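You operate a simulated robot arm through the tools that you are given. There is no shell and no other tool.

The job below is to be done with a simulated robot arm. You get a single attempt, and the scene is never put back.

Task
Send the green-clip tube to gate 1 in the blue carrier.
Fine: at speed 5, set before the start; the tube comes from the double orange stand on the ledge; use the long control box's buttons and stop once it is there; leave the rest on the belt.

The check looks at the end state, three seconds after you hand in, the way a careful person would. Anything else that was tipped, shoved, dropped, spilled or broken makes it a failure.

Robot
A 7-joint arm with a four-finger gripper, fixed in place. Base frame: the origin is on the floor under the middle of its stand, x ahead of it, y to its left, z up. Lengths are in mm, angles in degrees, forces in N, time in s.
It reaches about 1223 mm from its shoulder. Its first joint turns from -69.0 to 172.0 degrees. Payload 3.67 kg.
Tool frame: the origin (TCP) lies between the finger pads and is the grasp point; the fingertips stand 28 mm ahead of it; z points along the fingers, y is the line along which they close. The gripper opens to 112 mm; its body begins 73 mm behind the TCP.
Orientation is that of the tool frame in the base frame, as a unit quaternion [x, y, z, w]. With the fingers straight down and closing along the base's y, the tool's x points along the base's -x, its y along +y and its z along -z.

Tools
- The arm moves only by the tool jog_arm. Its argument "series" is a list of rows, each a list of 3 entries, a list of its own where there are three numbers: the gripper command, from -1 (fully open) to 1 (shut), values between in proportion, then the shift along the tool's x, y, z in mm, then the turn, a rotation vector about the tool's x, y, z in degrees. In form: [[claw, [dx, dy, dz], [ax, ay, az]], ...]. A call has 1 to 20 rows; each row shifts and turns the commanded pose from where the row before left it, along the tool's axes as they then stand. A row lasts 0.2 s, in which the tool goes at most 50 mm and 8.6 degrees; a call with a longer step from one row to the next is refused whole, and so is a gripper value outside its range. Where a pose cannot be reached the arm comes as near as it can. A force on the tool above 50 N (or 10 N above the force at the start of the call, whichever is more), or a blocked arm, ends the call early, and 0.2 s more pass. Each finger travels about 102.5 mm/s and halts on what it meets, pressing with about 28 N; the grip force reading is that of the motor and also rises with nothing between the fingers. The clock runs only during rows and for 0.2 s after the last one: add rows that do not move to give the fingers time. The reply holds the time, the measured pose of the TCP, the force on the tool along the base axes, the opening and the grip force, in the units named above and with some noise, with the torque about the TCP (base axes, N m) and any sound that the robot's microphone picked up, and new pictures: "pictures" is both (left out), scene, wrist or none.
- Cameras (640 x 400 px; columns grow to the right, rows downward): "scene" is fixed at [402.4, 498, 1489.7]; the picture's right is [-0.96, -0.28, 0.00], its down [-0.07, 0.24, -0.97] and it looks along [0.27, -0.93, -0.25] (base axes); focal length 351 px, centre (320, 200). "wrist" rides on the gripper at [60, -18, -104] in the tool frame; the picture's right is [0.29, 0.96, 0.00], its down [-0.80, 0.24, -0.55] and it looks along [-0.53, 0.16, 0.83] (tool axes); focal length 234 px, centre (320, 200). There is no depth. A picture from a camera that has moved, and an enlarged one, comes with that camera's place and axes in the base frame and with its lens. The place of the scene camera against the robot may be out by one fixed shift of up to 12 mm in any direction.
- lift_body(by): slides the trunk up (or, below 0, down) by that many mm; the arm rides with it, the base frame stays. It gives what a move gives, with no picture.
- enlarge(camera, box): a new picture of the part [left, top, right, bottom] of that camera's present view, enlarged. It takes no simulated time.
- job_done(): hands the job in; it is judged then, once.

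Nothing tells you positions but the pictures and the camera data. Unless the task says otherwise, let go and move clear before handing in.

The tools are called after "Request:" by a JSON object that holds its "name" and its "arguments". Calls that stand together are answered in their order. jog_arm: Moves the arm, as the interface text tells. Its arguments: {"type":"object","properties":{"series":{"type":"array","items":{"type":"array"}},"pictures":{"type":"string","enum":["both","scene","wrist","none"]}},"required":["series"]} The other tools are called the same way: lift_body (by) moves the trunk up or down; enlarge (camera, box) takes an enlarged picture of a part of a camera's view; job_done () hands the job in.

At the start:

```text
time_s: 0.0
position: [426.5, -597.0, 1429.9]
ee_rot: [-0.001, 1.0, -0.001, 0.001]
contact_force: [1.1, 0.3, -1.4]
torque: [0.02, -0.01, 0.02]
gripper_width: 111.9
grasp_force: 0.1
trunk travel left (down, up): [-625.0, 215.0]
```

scene: 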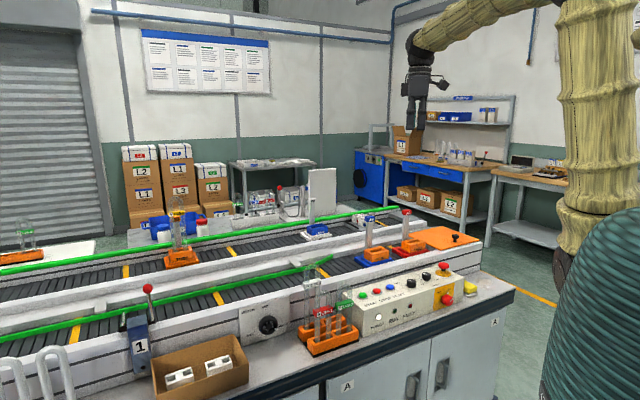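
wrist: 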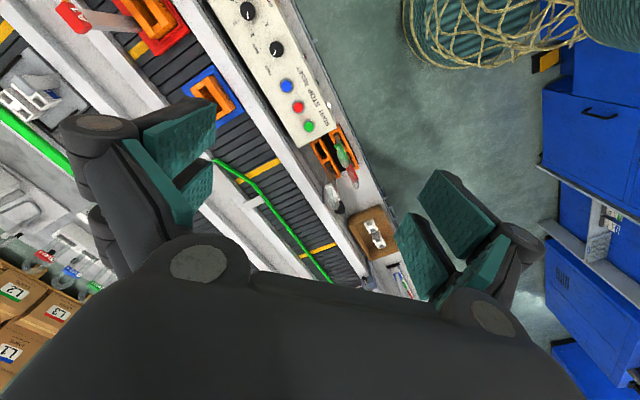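

I see a conveyor with coloured carriers, a long control box on the ledge and a double orange stand with tubes next to it. I'll enlarge the relevant parts before moving anything.

Request:
{"name": "enlarge", "arguments": {"camera": "scene", "box": [290, 240, 480, 360]}}

Request:
{"name": "enlarge", "arguments": {"camera": "scene", "box": [340, 190, 500, 290]}}

Request:
{"name": "enlarge", "arguments": {"camera": "scene", "box": [100, 260, 300, 390]}}

Request:
{"name": "enlarge", "arguments": {"camera": "scene", "box": [140, 30, 280, 110]}}

Request:
{"name": "enlarge", "arguments": {"camera": "wrist", "box": [200, 0, 420, 300]}}

Request:
{"name": "enlarge", "arguments": {"camera": "scene", "box": [0, 180, 240, 330]}}

```text
3.33 times, centred on (385, 300) of scene
camera zoom: at [402.4, 498.0, 1489.7], right [-0.96, -0.28, 0.0], down [-0.07, 0.24, -0.97], along [0.27, -0.93, -0.25], focal length 1169 px, centre (103, -133)
```

zoom: 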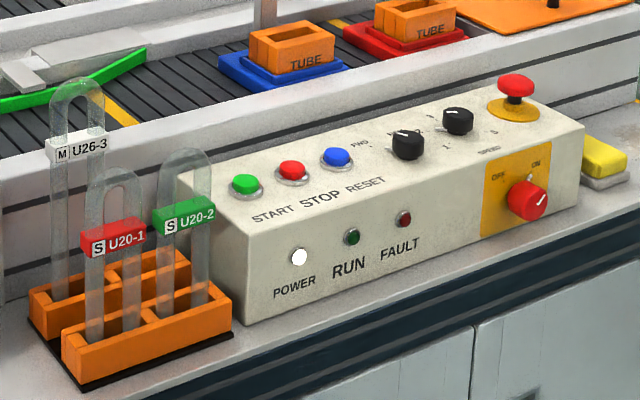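

```text
4.00 times, centred on (420, 240) of scene
camera zoom: at [402.4, 498.0, 1489.7], right [-0.96, -0.28, 0.0], down [-0.07, 0.24, -0.97], along [0.27, -0.93, -0.25], focal length 1402 px, centre (-80, 40)
```

zoom: 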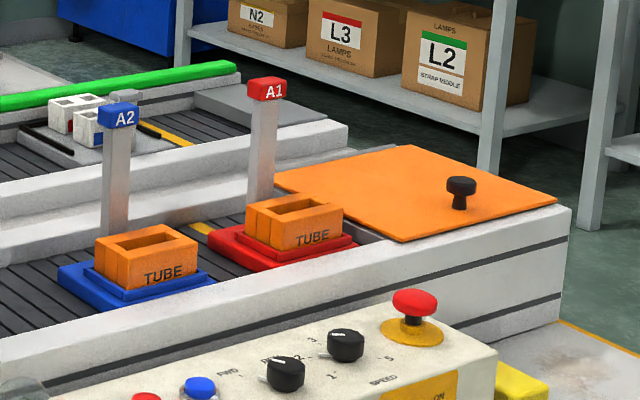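

```text
3.08 times, centred on (200, 325) of scene
camera zoom: at [402.4, 498.0, 1489.7], right [-0.96, -0.28, 0.0], down [-0.07, 0.24, -0.97], along [0.27, -0.93, -0.25], focal length 1079 px, centre (689, -185)
```

zoom: 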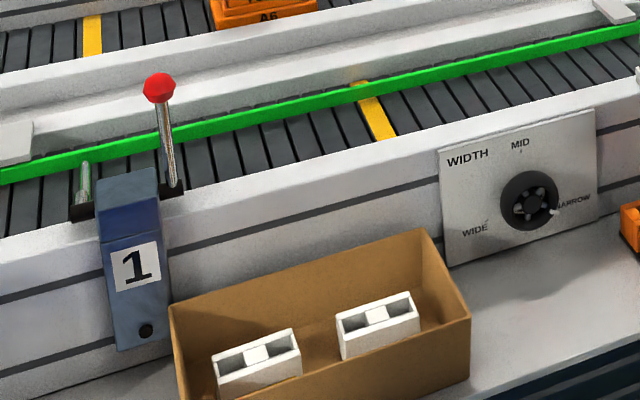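

```text
4.57 times, centred on (210, 70) of scene
camera zoom: at [402.4, 498.0, 1489.7], right [-0.96, -0.28, 0.0], down [-0.07, 0.24, -0.97], along [0.27, -0.93, -0.25], focal length 1603 px, centre (823, 794)
```

zoom: 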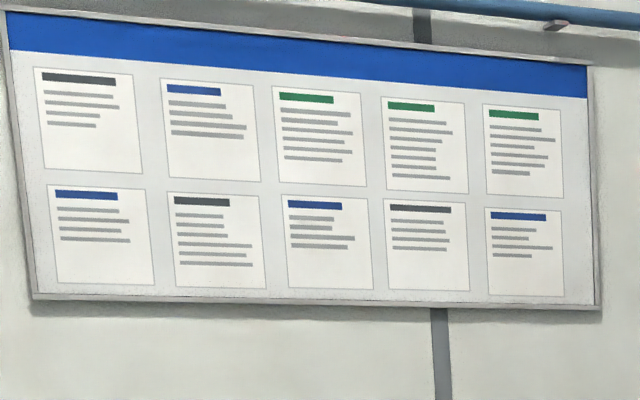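

```text
1.33 times, centred on (310, 150) of wrist
camera zoom: at [368.5, -614.7, 1534.4], right [-0.29, 0.96, 0.0], down [0.8, 0.24, 0.55], along [0.53, 0.16, -0.83], focal length 312 px, centre (333, 267)
```

zoom: 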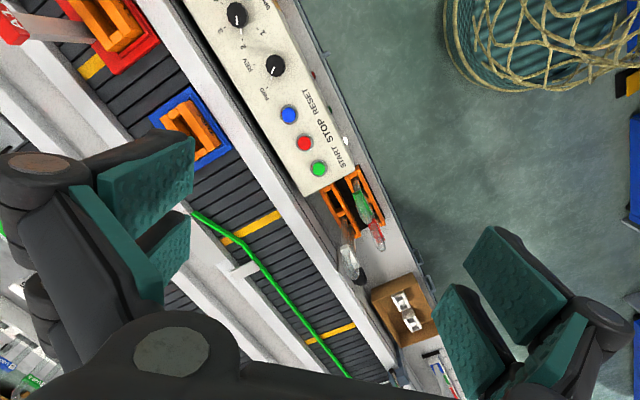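

```text
2.67 times, centred on (120, 255) of scene
camera zoom: at [402.4, 498.0, 1489.7], right [-0.96, -0.28, 0.0], down [-0.07, 0.24, -0.97], along [0.27, -0.93, -0.25], focal length 935 px, centre (853, 53)
```

zoom: 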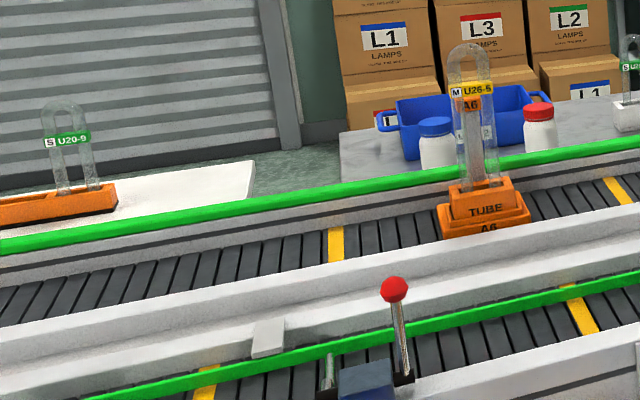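

The START button works out at about (560, -586, 873), and the blue carrier's holder at about (543, -826, 938). I'll lower the wrist camera over the control box to read the dials.

Request:
{"name": "jog_arm", "arguments": {"series": [[-1, [16, -2.9, 40], [0, 0, 0]], [-1, [16, -2.9, 40], [0, 0, 0]], [-1, [16, -2.9, 40], [0, 0, 0]], [-1, [16, -2.9, 40], [0, 0, 0]], [-1, [16, -2.9, 40], [0, 0, 0]], [-1, [16, -2.9, 40], [0, 0, 0]], [-1, [16, -2.9, 40], [0, 0, 0]], [-1, [16, -2.9, 40], [0, 0, 0]], [-1, [0, 0, 0], [0, 0, 0]]]}}

```text
time_s: 2.0
position: [299.2, -619.0, 1109.3]
ee_rot: [-0.001, 1.0, -0.001, 0.001]
contact_force: [-0.7, 0.2, 0.1]
torque: [-0.01, -0.02, -0.04]
gripper_width: 112.0
grasp_force: 0.1
trunk travel left (down, up): [-625.0, 215.0]
camera wrist: at [239.6, -636.8, 1214.4], right [-0.29, 0.96, 0.0], down [0.8, 0.24, 0.55], along [0.53, 0.16, -0.83], focal length 234 px, centre (320, 200)
```

scene: 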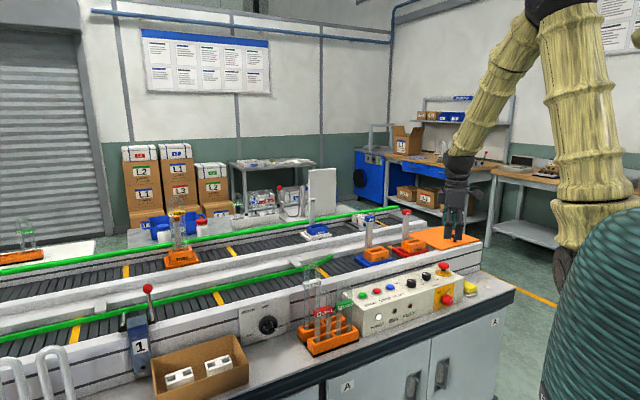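
wrist: 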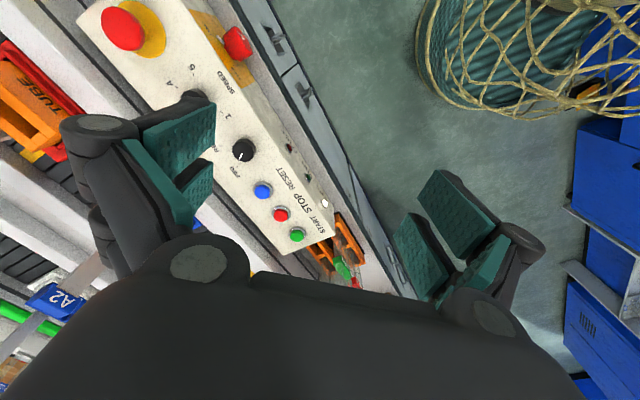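

The view now covers the control box, with one dial partly hidden behind a finger. I'll zoom in on the dials and the stand.

Request:
{"name": "enlarge", "arguments": {"camera": "wrist", "box": [90, 0, 370, 290]}}

Request:
{"name": "enlarge", "arguments": {"camera": "scene", "box": [390, 260, 470, 310]}}

Request:
{"name": "enlarge", "arguments": {"camera": "scene", "box": [235, 250, 335, 350]}}

Request:
{"name": "enlarge", "arguments": {"camera": "scene", "box": [100, 270, 200, 390]}}

```text
1.38 times, centred on (230, 145) of wrist
camera zoom: at [239.6, -636.8, 1214.4], right [-0.29, 0.96, 0.0], down [0.8, 0.24, 0.55], along [0.53, 0.16, -0.83], focal length 323 px, centre (444, 276)
```

zoom: 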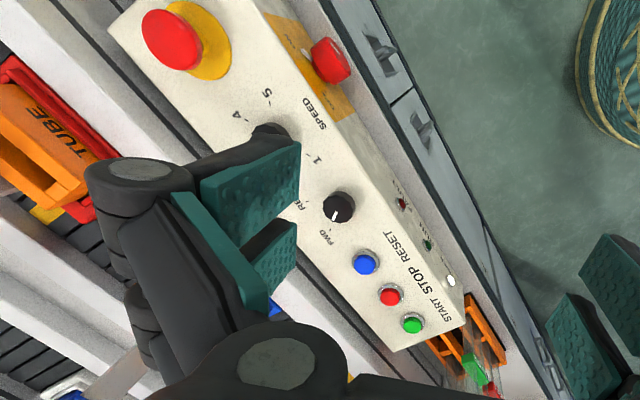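

```text
8.00 times, centred on (430, 285) of scene
camera zoom: at [402.4, 498.0, 1489.7], right [-0.96, -0.28, 0.0], down [-0.07, 0.24, -0.97], along [0.27, -0.93, -0.25], focal length 2805 px, centre (-560, -480)
```

zoom: 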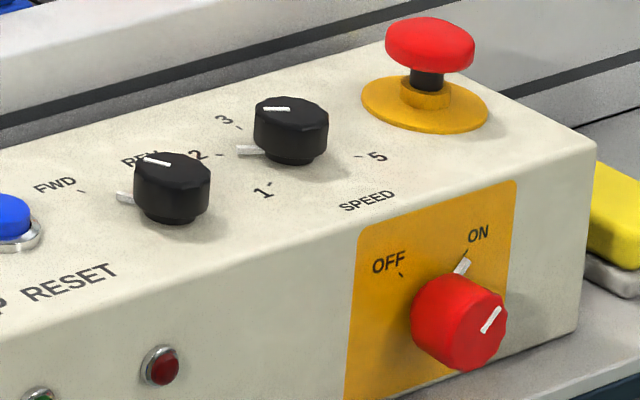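

```text
4.00 times, centred on (285, 300) of scene
camera zoom: at [402.4, 498.0, 1489.7], right [-0.96, -0.28, 0.0], down [-0.07, 0.24, -0.97], along [0.27, -0.93, -0.25], focal length 1402 px, centre (460, -200)
```

zoom: 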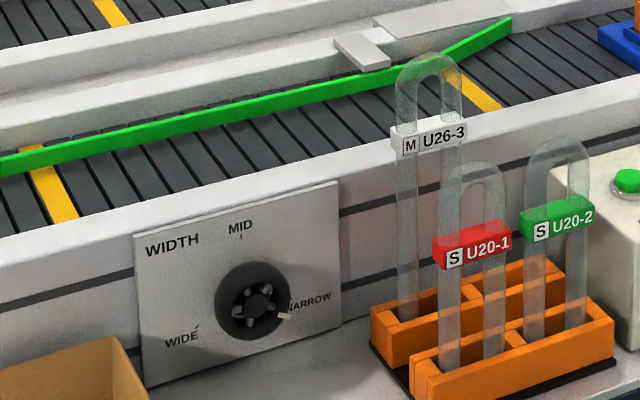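

```text
3.33 times, centred on (150, 330) of scene
camera zoom: at [402.4, 498.0, 1489.7], right [-0.96, -0.28, 0.0], down [-0.07, 0.24, -0.97], along [0.27, -0.93, -0.25], focal length 1169 px, centre (887, -233)
```

zoom: 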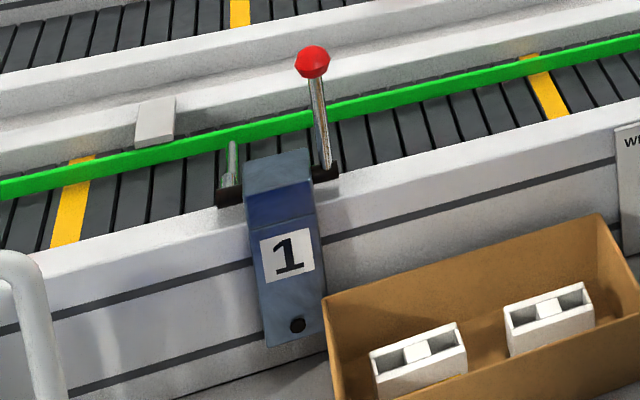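

The speed knob appears to point at 2, and the guide-rail wheel seems to be near NARROW. I'll move the wrist camera over the near lane to inspect the rail, the wheel and gate 1.

Request:
{"name": "jog_arm", "arguments": {"series": [[-1, [0, 0, -30], [0, 0, 0]], [-1, [0, 0, -30], [0, 0, 0]], [-1, [-40, -11.3, -3], [0, 0, 0]], [-1, [-40, -11.3, -3], [0, 0, 0]], [-1, [-40, -11.3, -3], [0, 0, 0]], [-1, [-40, -11.3, -3], [0, 0, 0]], [-1, [-40, -11.3, -3], [0, 0, 0]], [-1, [-40, -11.3, -3], [0, 0, 0]], [-1, [-40, -11.3, -3], [0, 0, 0]], [-1, [-40, -11.3, -3], [0, 0, 0]], [-1, [-40, -11.3, -3], [0, 0, 0]], [-1, [-40, -11.3, -3], [0, 0, 0]], [-1, [0, 0, 0], [0, 0, 0]]]}}

```text
time_s: 4.8
position: [699.0, -733.1, 1200.5]
ee_rot: [-0.001, 1.0, 0.0, 0.001]
contact_force: [-0.7, 0.1, -0.6]
torque: [-0.03, -0.07, -0.01]
gripper_width: 111.9
grasp_force: 0.2
trunk travel left (down, up): [-625.0, 215.0]
camera wrist: at [639.7, -750.8, 1305.2], right [-0.29, 0.96, 0.0], down [0.8, 0.24, 0.56], along [0.53, 0.16, -0.83], focal length 234 px, centre (320, 200)
```

scene: 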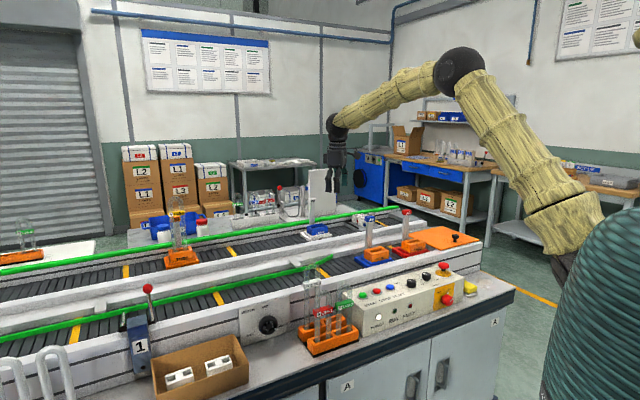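
wrist: 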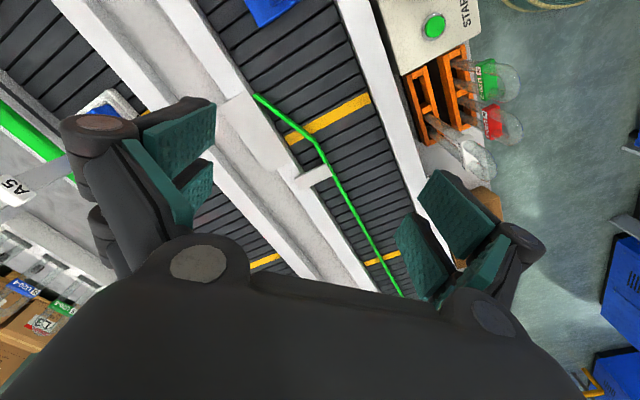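

The conveyor runs at about 45° in the base frame. I'll yaw the tool to line up with it, then move along the lane toward gate 1 and look at the rail and the gate.

Request:
{"name": "jog_arm", "arguments": {"series": [[-1, [0, 0, -5], [0, 0, -7.5]], [-1, [0, 0, -5], [0, 0, -7.5]], [-1, [0, 0, -5], [0, 0, -7.5]], [-1, [0, 0, -5], [0, 0, -7.5]], [-1, [0, 0, -5], [0, 0, -7.5]], [-1, [0, 0, -5], [0, 0, -7.5]], [-1, [-40, 6, 0], [0, 0, 0]], [-1, [-40, 6, 0], [0, 0, 0]], [-1, [-40, 6, 0], [0, 0, 0]], [-1, [-40, 6, 0], [0, 0, 0]], [-1, [-40, 6, 0], [0, 0, 0]], [-1, [0, 0, 0], [0, 0, 0]]]}}

```text
time_s: 7.4
position: [821.0, -573.0, 1230.9]
ee_rot: [-0.384, 0.923, 0.0, 0.0]
contact_force: [0.2, 0.3, -0.6]
torque: [0.03, -0.04, 0.0]
gripper_width: 112.2
grasp_force: 0.0
trunk travel left (down, up): [-625.0, 215.0]
camera wrist: at [792.3, -627.1, 1335.4], right [-0.88, 0.47, 0.0], down [0.39, 0.73, 0.55], along [0.26, 0.49, -0.83], focal length 234 px, centre (320, 200)
```

scene: 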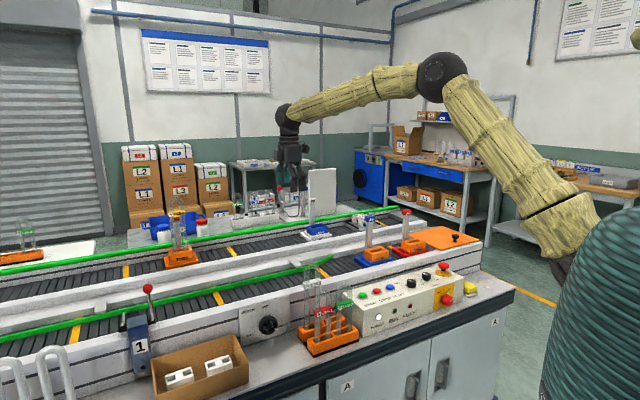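
wrist: 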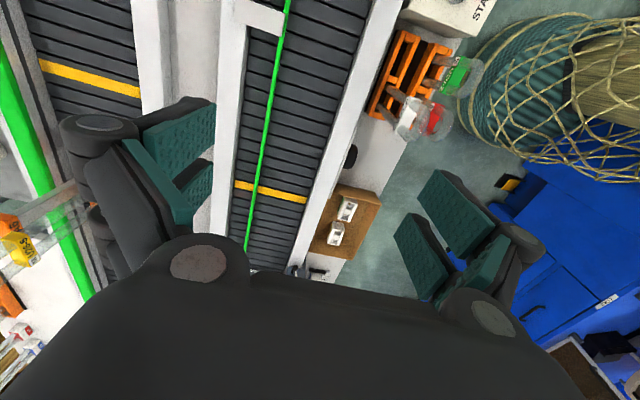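

Now the lane runs nearly straight in the picture, so I'll zoom in on the rail, belt and gate.

Request:
{"name": "enlarge", "arguments": {"camera": "wrist", "box": [190, 0, 430, 150]}}

Request:
{"name": "enlarge", "arguments": {"camera": "wrist", "box": [200, 130, 440, 280]}}

```text
2.67 times, centred on (310, 75) of wrist
camera zoom: at [792.3, -627.1, 1335.4], right [-0.88, 0.47, 0.0], down [0.39, 0.73, 0.55], along [0.26, 0.49, -0.83], focal length 624 px, centre (347, 533)
```

zoom: 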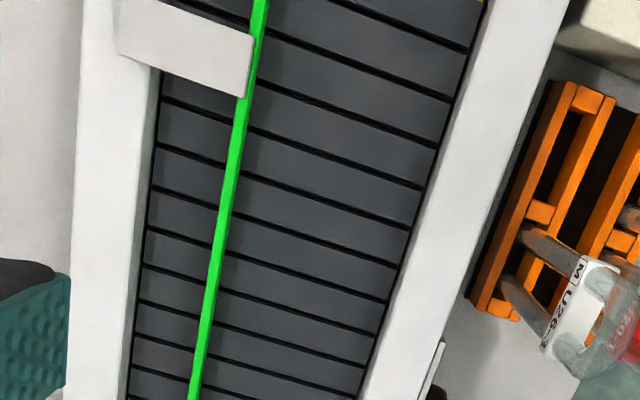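

```text
2.67 times, centred on (320, 205) of wrist
camera zoom: at [792.3, -627.1, 1335.4], right [-0.88, 0.47, 0.0], down [0.39, 0.73, 0.55], along [0.26, 0.49, -0.83], focal length 624 px, centre (320, 187)
```

zoom: 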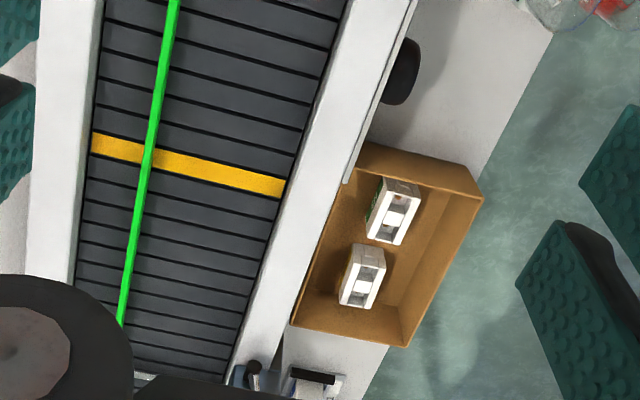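

The rail leaves roughly 120 mm of belt next to the near wall. I'll go further along toward gate 1 to look at its lever.

Request:
{"name": "jog_arm", "arguments": {"series": [[-1, [-37, 9.5, 0], [0, 0, 0]], [-1, [-37, 9.5, 0], [0, 0, 0]], [-1, [-37, 9.5, 0], [0, 0, 0]], [-1, [-37, 9.5, 0], [0, 0, 0]], [-1, [-37, 9.5, 0], [0, 0, 0]], [-1, [-37, 9.5, 0], [0, 0, 0]], [-1, [0, 0, 0], [0, 0, 0]]], "pictures": "wrist"}}

```text
time_s: 9.0
position: [935.2, -373.8, 1229.9]
ee_rot: [-0.383, 0.924, 0.0, 0.002]
contact_force: [0.4, -0.7, -0.2]
torque: [0.01, -0.04, 0.01]
gripper_width: 112.3
grasp_force: 0.0
trunk travel left (down, up): [-625.0, 215.0]
camera wrist: at [905.7, -428.5, 1335.1], right [-0.88, 0.47, 0.0], down [0.39, 0.73, 0.55], along [0.26, 0.49, -0.83], focal length 234 px, centre (320, 200)
```

wrist: 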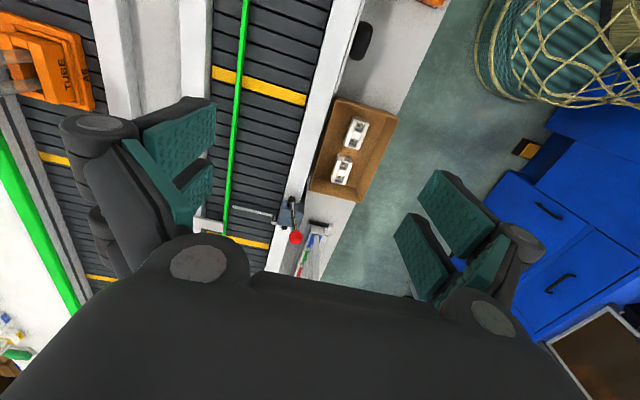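

Request:
{"name": "enlarge", "arguments": {"camera": "wrist", "box": [180, 150, 370, 280]}}

Request:
{"name": "enlarge", "arguments": {"camera": "wrist", "box": [180, 0, 420, 150]}}

```text
3.08 times, centred on (275, 215) of wrist
camera zoom: at [905.7, -428.5, 1335.1], right [-0.88, 0.47, 0.0], down [0.39, 0.73, 0.55], along [0.26, 0.49, -0.83], focal length 720 px, centre (458, 154)
```

zoom: 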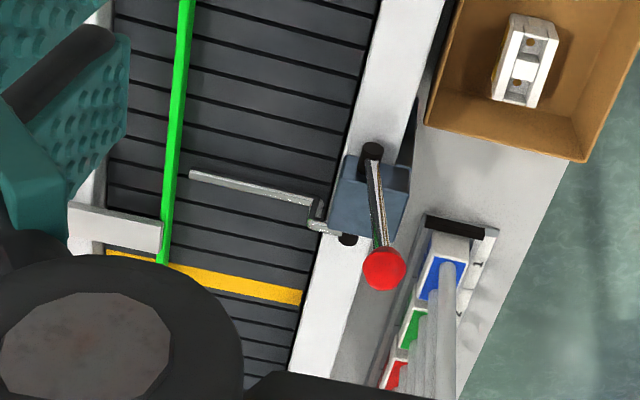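

```text
2.67 times, centred on (300, 75) of wrist
camera zoom: at [905.7, -428.5, 1335.1], right [-0.88, 0.47, 0.0], down [0.39, 0.73, 0.55], along [0.26, 0.49, -0.83], focal length 624 px, centre (373, 533)
```

zoom: 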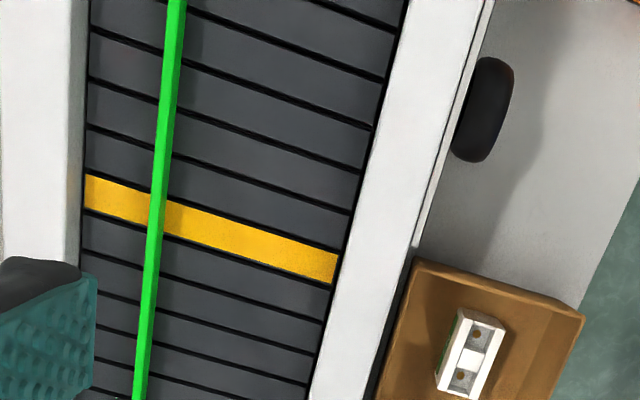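

Gate 1's rod already lies across the lane with its lever upright, so the gate is closed and will catch the carrier. Next I'll look at the blue carrier from above.

Request:
{"name": "jog_arm", "arguments": {"series": [[-1, [45.5, -5.6, 0], [0, 0, 0]], [-1, [45.5, -5.6, 0], [0, 0, 0]], [-1, [45.5, -5.6, 0], [0, 0, 0]], [-1, [45.5, -5.6, 0], [0, 0, 0]], [-1, [45.5, -5.6, 0], [0, 0, 0]], [-1, [45.5, -5.6, 0], [0, 0, 0]], [-1, [45.5, -5.6, 0], [0, 0, 0]], [-1, [45.5, -5.6, 0], [0, 0, 0]], [-1, [45.5, -5.6, 0], [0, 0, 0]], [-1, [45.5, -5.6, 0], [0, 0, 0]], [-1, [45.5, -5.6, 0], [0, 0, 0]], [-1, [45.5, -5.6, 0], [0, 0, 0]], [-1, [45.5, -5.6, 0], [0, 0, 0]], [-1, [45.5, -5.6, 0], [0, 0, 0]], [-1, [0, 0, 0], [0, 0, 0]]], "pictures": "both"}}

```text
time_s: 12.2
position: [546.5, -886.0, 1224.9]
ee_rot: [-0.383, 0.924, 0.002, 0.0]
contact_force: [-1.3, 0.4, -0.5]
torque: [-0.02, -0.02, -0.01]
gripper_width: 111.9
grasp_force: 0.1
trunk travel left (down, up): [-625.0, 215.0]
camera wrist: at [517.0, -941.3, 1330.5], right [-0.88, 0.47, 0.0], down [0.39, 0.73, 0.56], along [0.26, 0.49, -0.83], focal length 234 px, centre (320, 200)
```

scene: 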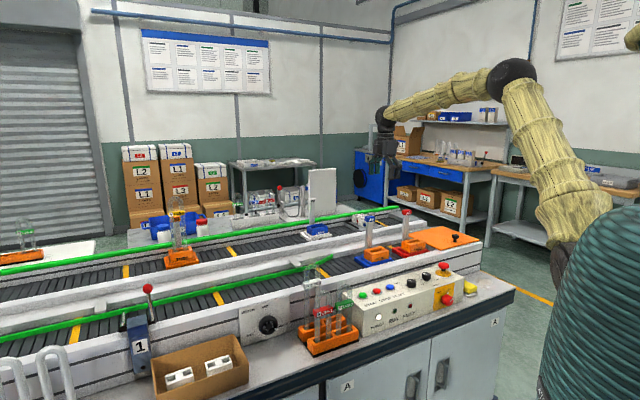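
wrist: 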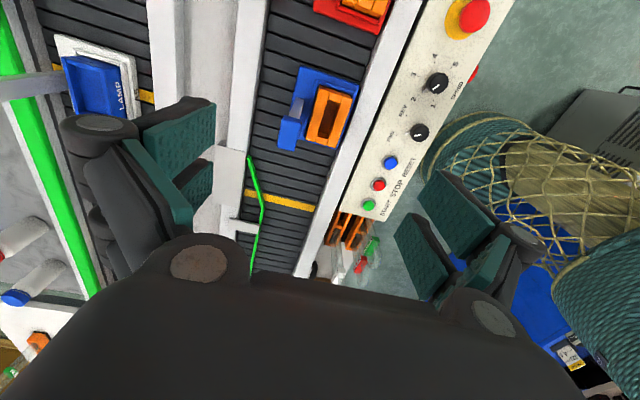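

This view shows the blue carrier and the whole control panel, so I'll enlarge both.

Request:
{"name": "enlarge", "arguments": {"camera": "wrist", "box": [230, 0, 400, 110]}}

Request:
{"name": "enlarge", "arguments": {"camera": "wrist", "box": [360, 0, 520, 110]}}

Request:
{"name": "enlarge", "arguments": {"camera": "wrist", "box": [230, 40, 390, 150]}}

Request:
{"name": "enlarge", "arguments": {"camera": "wrist", "box": [230, 140, 430, 280]}}

```text
3.64 times, centred on (315, 55) of wrist
camera zoom: at [517.0, -941.3, 1330.5], right [-0.88, 0.47, 0.0], down [0.39, 0.73, 0.56], along [0.26, 0.49, -0.83], focal length 852 px, centre (338, 727)
```

zoom: 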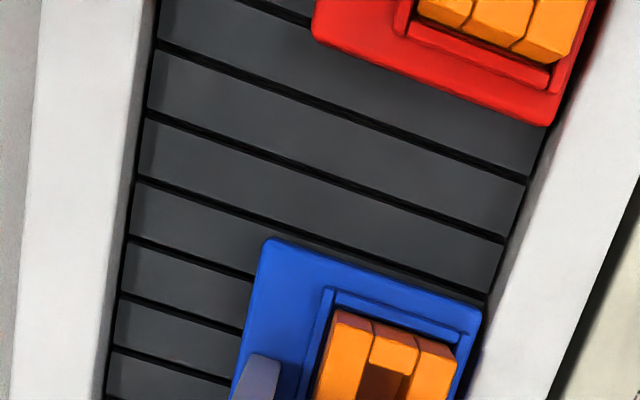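

```text
3.64 times, centred on (440, 55) of wrist
camera zoom: at [517.0, -941.3, 1330.5], right [-0.88, 0.47, 0.0], down [0.39, 0.73, 0.56], along [0.26, 0.49, -0.83], focal length 852 px, centre (-116, 727)
```

zoom: 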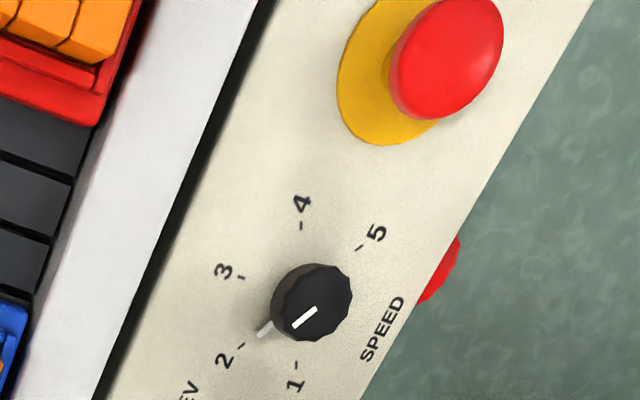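

```text
3.64 times, centred on (310, 95) of wrist
camera zoom: at [517.0, -941.3, 1330.5], right [-0.88, 0.47, 0.0], down [0.39, 0.73, 0.56], along [0.26, 0.49, -0.83], focal length 852 px, centre (356, 582)
```

zoom: 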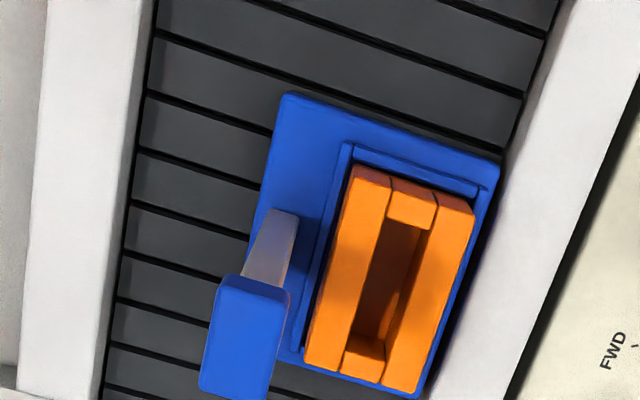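

```text
2.86 times, centred on (330, 210) of wrist
camera zoom: at [517.0, -941.3, 1330.5], right [-0.88, 0.47, 0.0], down [0.39, 0.73, 0.56], along [0.26, 0.49, -0.83], focal length 669 px, centre (291, 171)
```

zoom: 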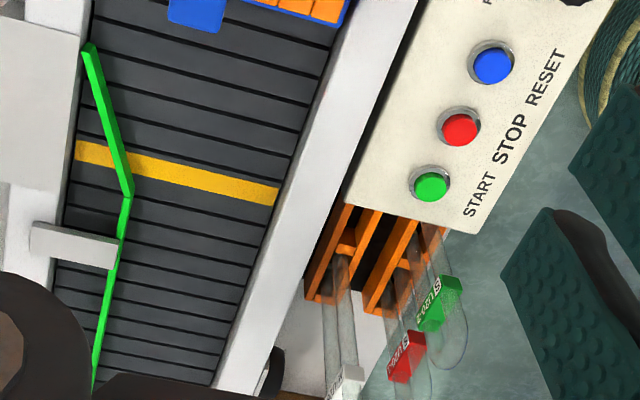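

Speed is set to 2, and 5 is 180° clockwise from it on a 60°-step scale. The selector is on FWD. I'll bring the camera closer to the panel to fix heights and positions.

Request:
{"name": "jog_arm", "arguments": {"series": [[-1, [13.3, 27.9, 25.6], [0, 0, 0]], [-1, [13.3, 27.9, 25.6], [0, 0, 0]], [-1, [13.3, 27.9, 25.6], [0, 0, 0]], [-1, [13.3, 27.9, 25.6], [0, 0, 0]], [-1, [13.3, 27.9, 25.6], [0, 0, 0]], [-1, [13.3, 27.9, 25.6], [0, 0, 0]], [-1, [13.3, 27.9, 25.6], [0, 0, 0]], [-1, [0, 0, 0], [0, 0, 0]], [-1, [0, 0, 0], [0, 0, 0]]], "pictures": "both"}}

```text
time_s: 14.2
position: [336.3, -804.8, 1055.9]
ee_rot: [-0.383, 0.924, -0.001, -0.001]
contact_force: [0.6, 0.0, 0.6]
torque: [-0.01, 0.01, 0.02]
gripper_width: 112.1
grasp_force: 0.0
trunk travel left (down, up): [-625.0, 215.0]
camera wrist: at [307.3, -858.5, 1161.3], right [-0.88, 0.47, 0.0], down [0.39, 0.74, 0.55], along [0.26, 0.48, -0.83], focal length 234 px, centre (320, 200)
```

scene: 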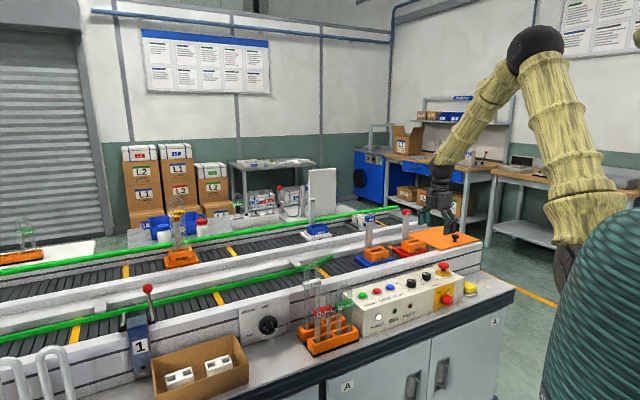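
wrist: 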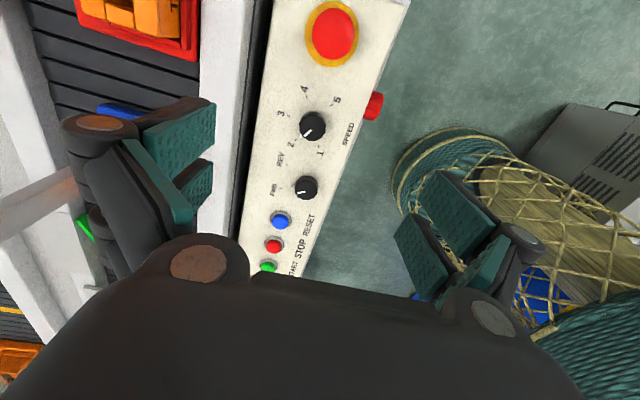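

Request:
{"name": "enlarge", "arguments": {"camera": "wrist", "box": [240, 70, 400, 170]}}

Request:
{"name": "enlarge", "arguments": {"camera": "wrist", "box": [230, 150, 390, 280]}}

Request:
{"name": "enlarge", "arguments": {"camera": "scene", "box": [400, 140, 500, 240]}}

```text
4.00 times, centred on (320, 120) of wrist
camera zoom: at [307.3, -858.5, 1161.3], right [-0.88, 0.47, 0.0], down [0.39, 0.74, 0.55], along [0.26, 0.48, -0.83], focal length 937 px, centre (320, 520)
```

zoom: 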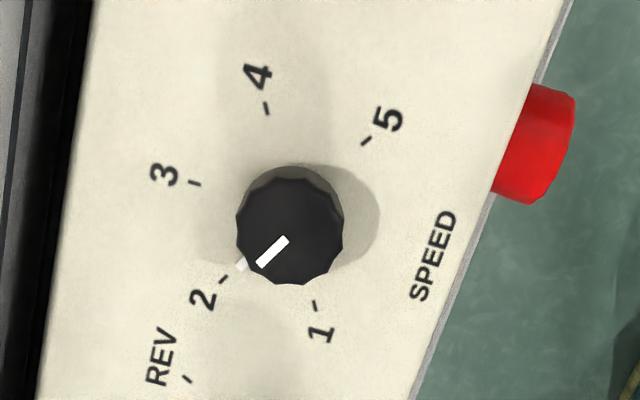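

```text
3.08 times, centred on (310, 215) of wrist
camera zoom: at [307.3, -858.5, 1161.3], right [-0.88, 0.47, 0.0], down [0.39, 0.74, 0.55], along [0.26, 0.48, -0.83], focal length 720 px, centre (351, 154)
```

zoom: 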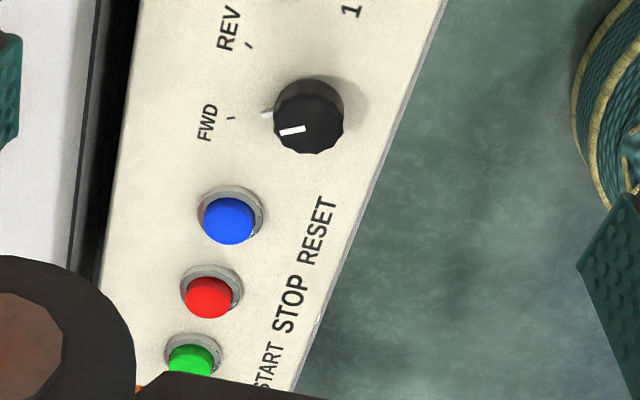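

```text
4.00 times, centred on (450, 190) of scene
camera zoom: at [402.4, 498.0, 1489.7], right [-0.96, -0.28, 0.0], down [-0.07, 0.24, -0.97], along [0.27, -0.93, -0.25], focal length 1402 px, centre (-200, 240)
```

zoom: 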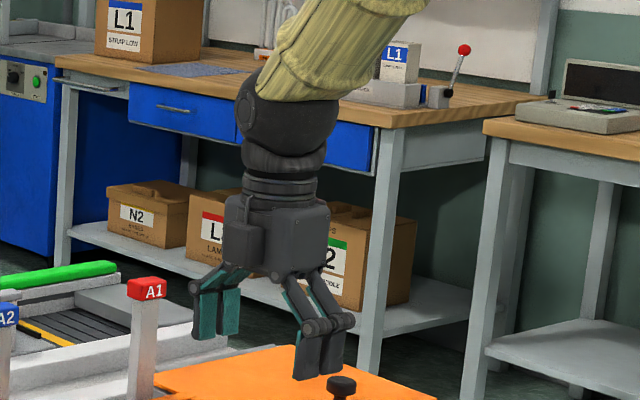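

The panel sits at about z=840, with the speed knob at about (357, -786), 34 mm across and 21 mm tall. The FWD selector is confirmed. I'll move above the knob, pre-rotate by -45°, and check alignment.

Request:
{"name": "jog_arm", "arguments": {"series": [[-0.1, [-28, -1.5, 0], [0, 0, 0]], [-0.1, [0, 0, 16], [0, 0, -7.5]], [-0.1, [0, 0, 16], [0, 0, -7.5]], [-0.1, [0, 0, 16], [0, 0, -7.5]], [-0.1, [0, 0, 16], [0, 0, -7.5]], [-0.1, [0, 0, 16], [0, 0, -7.5]], [-0.1, [0, 0, 16], [0, 0, -7.5]], [-0.1, [0, 0, 0], [0, 0, 0]], [-0.1, [0, 0, 0], [0, 0, 0]]], "pictures": "both"}}

```text
time_s: 16.2
position: [358.9, -789.2, 955.4]
ee_rot: [0.708, -0.706, 0.0, -0.001]
contact_force: [0.1, 0.0, -0.8]
torque: [0.01, 0.05, 0.03]
gripper_width: 61.7
grasp_force: 0.1
trunk travel left (down, up): [-625.0, 215.0]
camera wrist: at [377.2, -849.5, 1060.2], right [-0.96, -0.29, 0.0], down [-0.24, 0.8, 0.55], along [-0.16, 0.53, -0.83], focal length 234 px, centre (320, 200)
```

scene: 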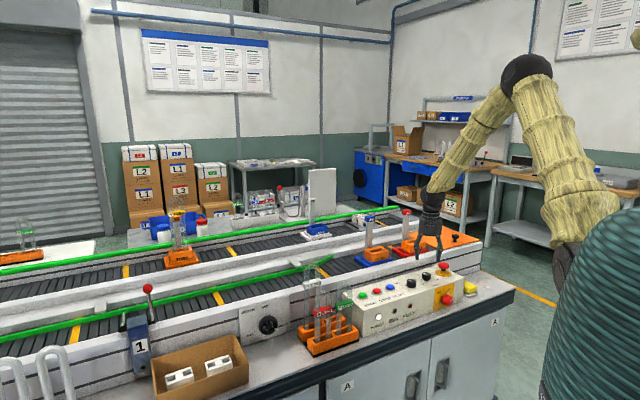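
wrist: 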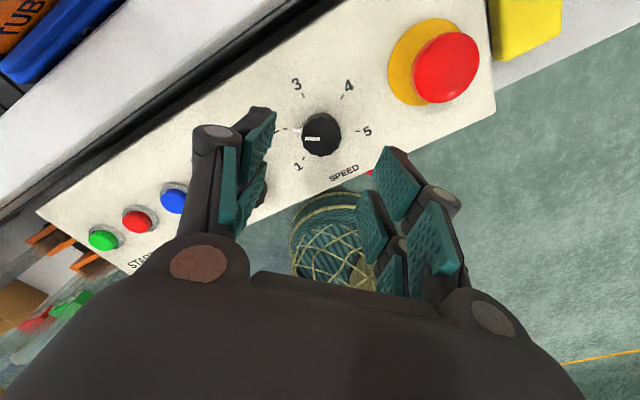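

Request:
{"name": "enlarge", "arguments": {"camera": "wrist", "box": [220, 60, 420, 200]}}

Request:
{"name": "enlarge", "arguments": {"camera": "scene", "box": [390, 200, 490, 310]}}

```text
2.86 times, centred on (320, 130) of wrist
camera zoom: at [377.2, -849.5, 1060.2], right [-0.96, -0.29, 0.0], down [-0.24, 0.8, 0.55], along [-0.16, 0.53, -0.83], focal length 669 px, centre (320, 400)
```

zoom: 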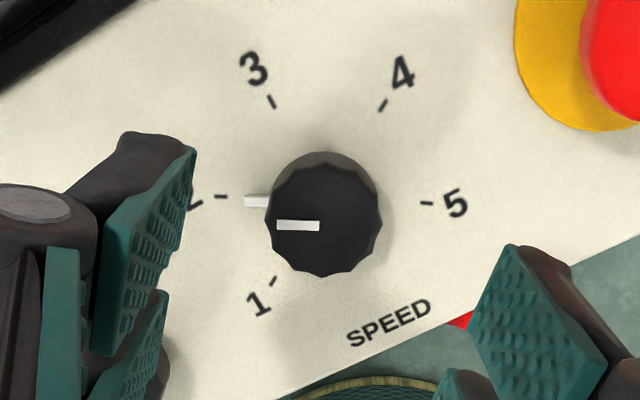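

```text
3.64 times, centred on (440, 255) of scene
camera zoom: at [402.4, 498.0, 1489.7], right [-0.96, -0.28, 0.0], down [-0.07, 0.24, -0.97], along [0.27, -0.93, -0.25], focal length 1275 px, centre (-116, 0)
```

zoom: 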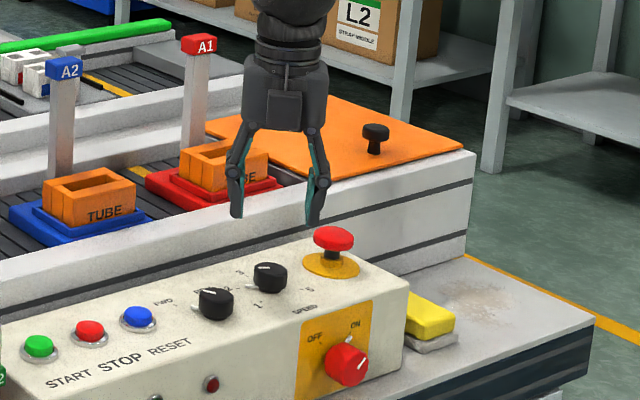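

The knob is about 4 mm off in tool x and 3 mm in tool y. I'll correct that and descend so the fingertips straddle it just above the panel.

Request:
{"name": "jog_arm", "arguments": {"series": [[-0.1, [-4, 2.7, 20], [0, 0, 0]], [-0.1, [0, 0, 20], [0, 0, 0]], [-0.1, [0, 0, 15], [0, 0, 0]], [-0.1, [0, 0, 10], [0, 0, 0]], [-0.1, [0, 0, 10], [0, 0, 0]], [-0.1, [0, 0, 5], [0, 0, 0]], [-0.1, [0, 0, 0], [0, 0, 0]]], "pictures": "both"}}

Request:
{"name": "enlarge", "arguments": {"camera": "scene", "box": [390, 220, 470, 310]}}

Request:
{"name": "enlarge", "arguments": {"camera": "wrist", "box": [220, 60, 420, 240]}}

```text
time_s: 17.8
position: [357.3, -786.1, 873.6]
ee_rot: [0.707, -0.707, 0.0, 0.0]
contact_force: [-0.4, -0.5, 0.0]
torque: [0.03, -0.01, -0.01]
gripper_width: 61.7
grasp_force: 0.0
trunk travel left (down, up): [-625.0, 215.0]
camera wrist: at [375.9, -845.9, 978.5], right [-0.96, -0.29, 0.0], down [-0.24, 0.8, 0.55], along [-0.16, 0.53, -0.83], focal length 234 px, centre (320, 200)
```

scene: 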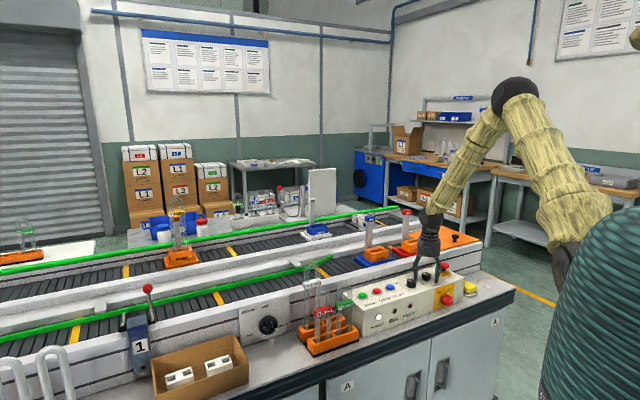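
wrist: 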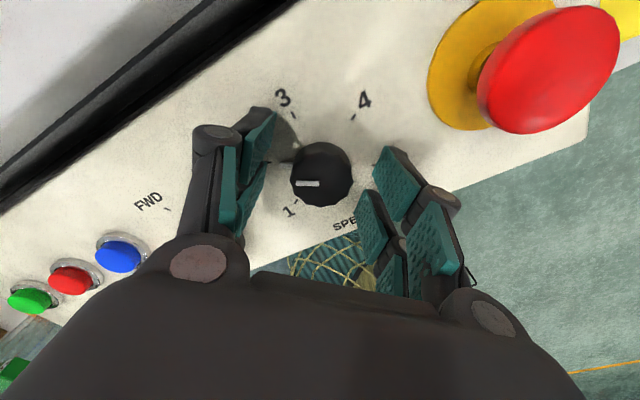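

```text
4.44 times, centred on (430, 265) of scene
camera zoom: at [402.4, 498.0, 1489.7], right [-0.96, -0.28, 0.0], down [-0.07, 0.24, -0.97], along [0.27, -0.93, -0.25], focal length 1558 px, centre (-169, -89)
```

zoom: 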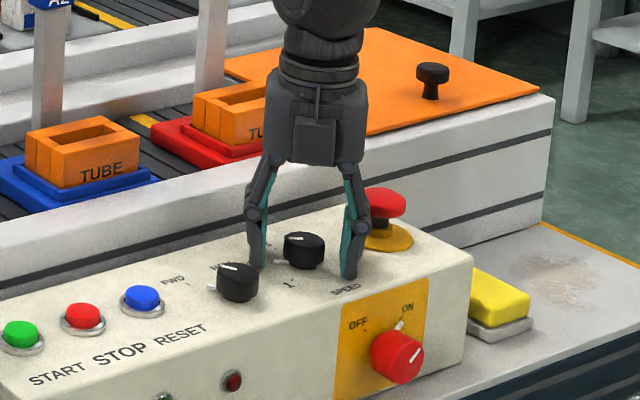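

```text
2.22 times, centred on (320, 150) of wrist
camera zoom: at [375.9, -845.9, 978.5], right [-0.96, -0.29, 0.0], down [-0.24, 0.8, 0.55], along [-0.16, 0.53, -0.83], focal length 520 px, centre (320, 311)
```

zoom: 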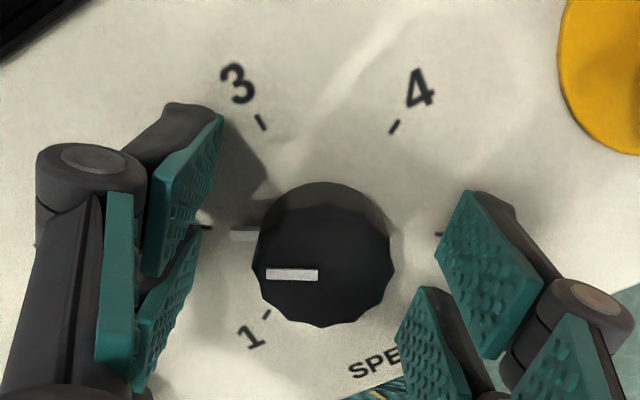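

The fingers straddle the knob with no contact force. Closing on it now.

Request:
{"name": "jog_arm", "arguments": {"series": [[0.5, [0, 0, 0], [0, 0, 0]], [0.8, [0, 0, 0], [0, 0, 0]], [0.8, [0, 0, 0], [0, 0, 0]], [0.8, [0, 0, 0], [0, 0, 0]]], "pictures": "wrist"}}

```text
time_s: 18.8
position: [357.2, -785.5, 874.9]
ee_rot: [0.708, -0.706, 0.0, 0.0]
contact_force: [-4.7, -0.5, -2.1]
torque: [-0.15, 0.13, 0.0]
gripper_width: 32.0
grasp_force: 45.0
trunk travel left (down, up): [-625.0, 215.0]
camera wrist: at [375.3, -845.3, 979.1], right [-0.96, -0.29, 0.0], down [-0.24, 0.8, 0.55], along [-0.16, 0.53, -0.83], focal length 234 px, centre (320, 200)
```

wrist: 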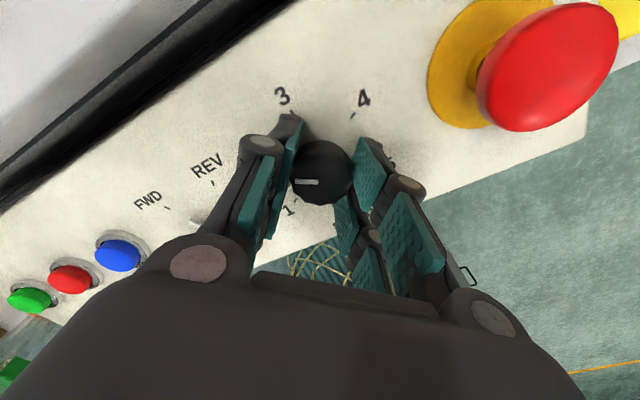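

The knob is gripped at 32 mm. I'll turn +90° about the tool axis, which is clockwise from above.

Request:
{"name": "jog_arm", "arguments": {"series": [[0.8, [0, 0, 0], [0, 0, 7.5]], [0.8, [0, 0, 0], [0, 0, 7.5]], [0.8, [0, 0, 0], [0, 0, 7.5]], [0.8, [0, 0, 0], [0, 0, 7.5]], [0.8, [0, 0, 0], [0, 0, 7.5]], [0.8, [0, 0, 0], [0, 0, 7.5]], [0.8, [0, 0, 0], [0, 0, 7.5]], [0.8, [0, 0, 0], [0, 0, 7.5]], [0.8, [0, 0, 0], [0, 0, 7.5]], [0.8, [0, 0, 0], [0, 0, 7.5]], [0.8, [0, 0, 0], [0, 0, 7.5]], [0.8, [0, 0, 0], [0, 0, 7.5]], [0.8, [0, 0, 0], [0, 0, 0]]], "pictures": "both"}}

Request:
{"name": "enlarge", "arguments": {"camera": "wrist", "box": [220, 60, 420, 240]}}

Request:
{"name": "enlarge", "arguments": {"camera": "scene", "box": [390, 220, 470, 310]}}

```text
time_s: 21.6
position: [358.8, -786.4, 874.4]
ee_rot: [-0.001, 1.0, 0.001, 0.001]
contact_force: [17.3, -16.9, 11.6]
torque: [-0.48, -0.84, -0.01]
gripper_width: 32.1
grasp_force: 44.7
trunk travel left (down, up): [-625.0, 215.0]
camera wrist: at [298.9, -805.2, 979.0], right [-0.29, 0.96, 0.0], down [0.8, 0.24, 0.56], along [0.53, 0.16, -0.83], focal length 234 px, centre (320, 200)
```

scene: 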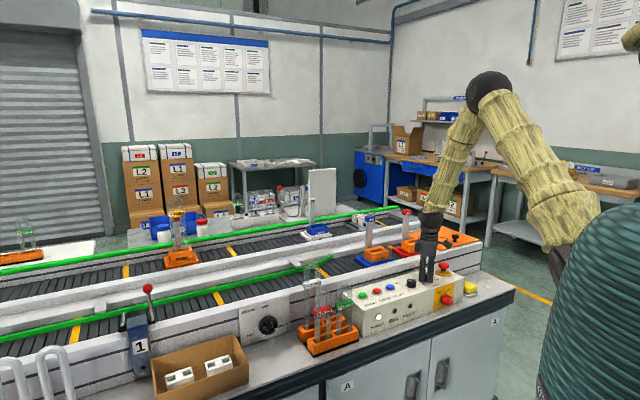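
wrist: 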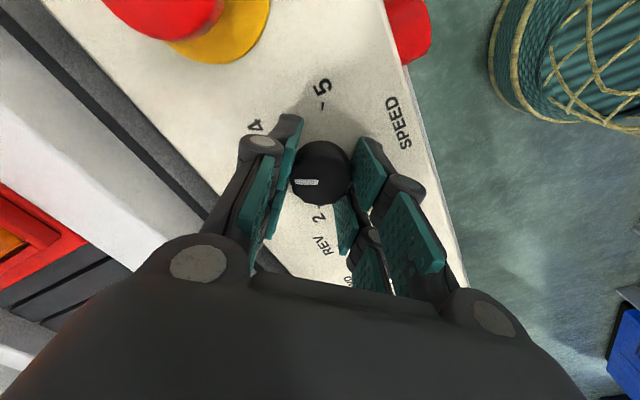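

```text
2.22 times, centred on (320, 150) of wrist
camera zoom: at [298.9, -805.2, 979.0], right [-0.29, 0.96, 0.0], down [0.8, 0.24, 0.56], along [0.53, 0.16, -0.83], focal length 520 px, centre (320, 311)
```

zoom: 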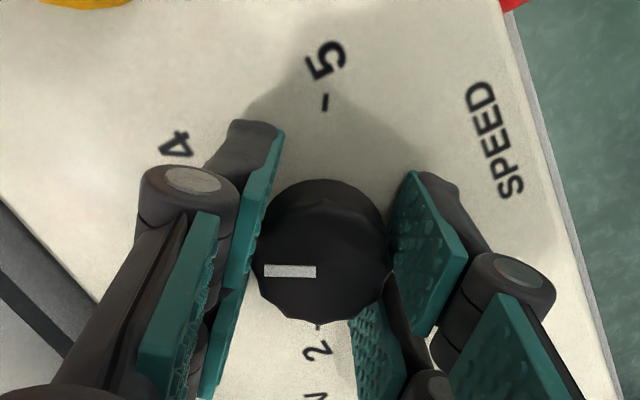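

```text
4.44 times, centred on (430, 265) of scene
camera zoom: at [402.4, 498.0, 1489.7], right [-0.96, -0.28, 0.0], down [-0.07, 0.24, -0.97], along [0.27, -0.93, -0.25], focal length 1558 px, centre (-169, -89)
```

zoom: 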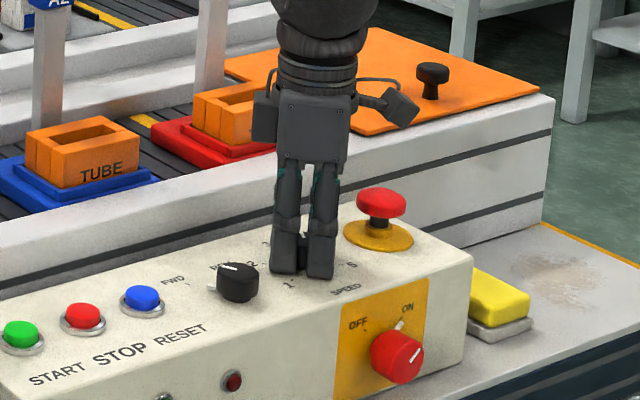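

The knob followed through the full 90° and now sits between 3 and 4. I'll turn another 30° to 4 before re-gripping.

Request:
{"name": "jog_arm", "arguments": {"series": [[0.8, [0, 0, 0], [0, 0, 7.5]], [0.8, [0, 0, 0], [0, 0, 7.5]], [0.8, [0, 0, 0], [0, 0, 7.5]], [0.8, [0, 0, 0], [0, 0, 7.5]], [0.8, [0, 0, 0], [0, 0, 0]]], "pictures": "wrist"}}

```text
time_s: 22.8
position: [355.9, -787.0, 873.5]
ee_rot: [0.259, 0.966, 0.0, 0.0]
contact_force: [11.9, -24.0, 14.7]
torque: [-0.73, 0.01, -0.01]
gripper_width: 31.3
grasp_force: 45.4
trunk travel left (down, up): [-625.0, 215.0]
camera wrist: at [296.1, -772.7, 978.5], right [0.23, 0.97, 0.0], down [0.81, -0.19, 0.55], along [0.54, -0.13, -0.83], focal length 234 px, centre (320, 200)
```

wrist: 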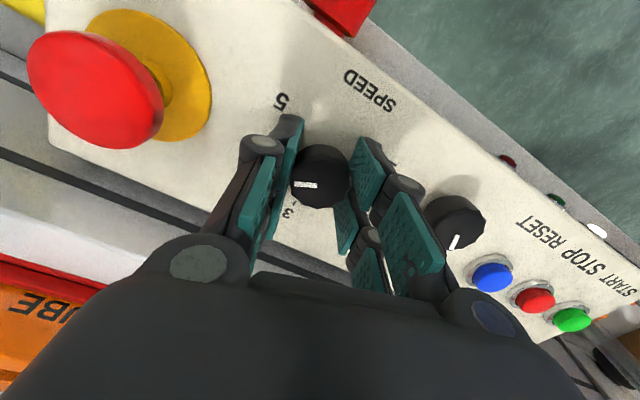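

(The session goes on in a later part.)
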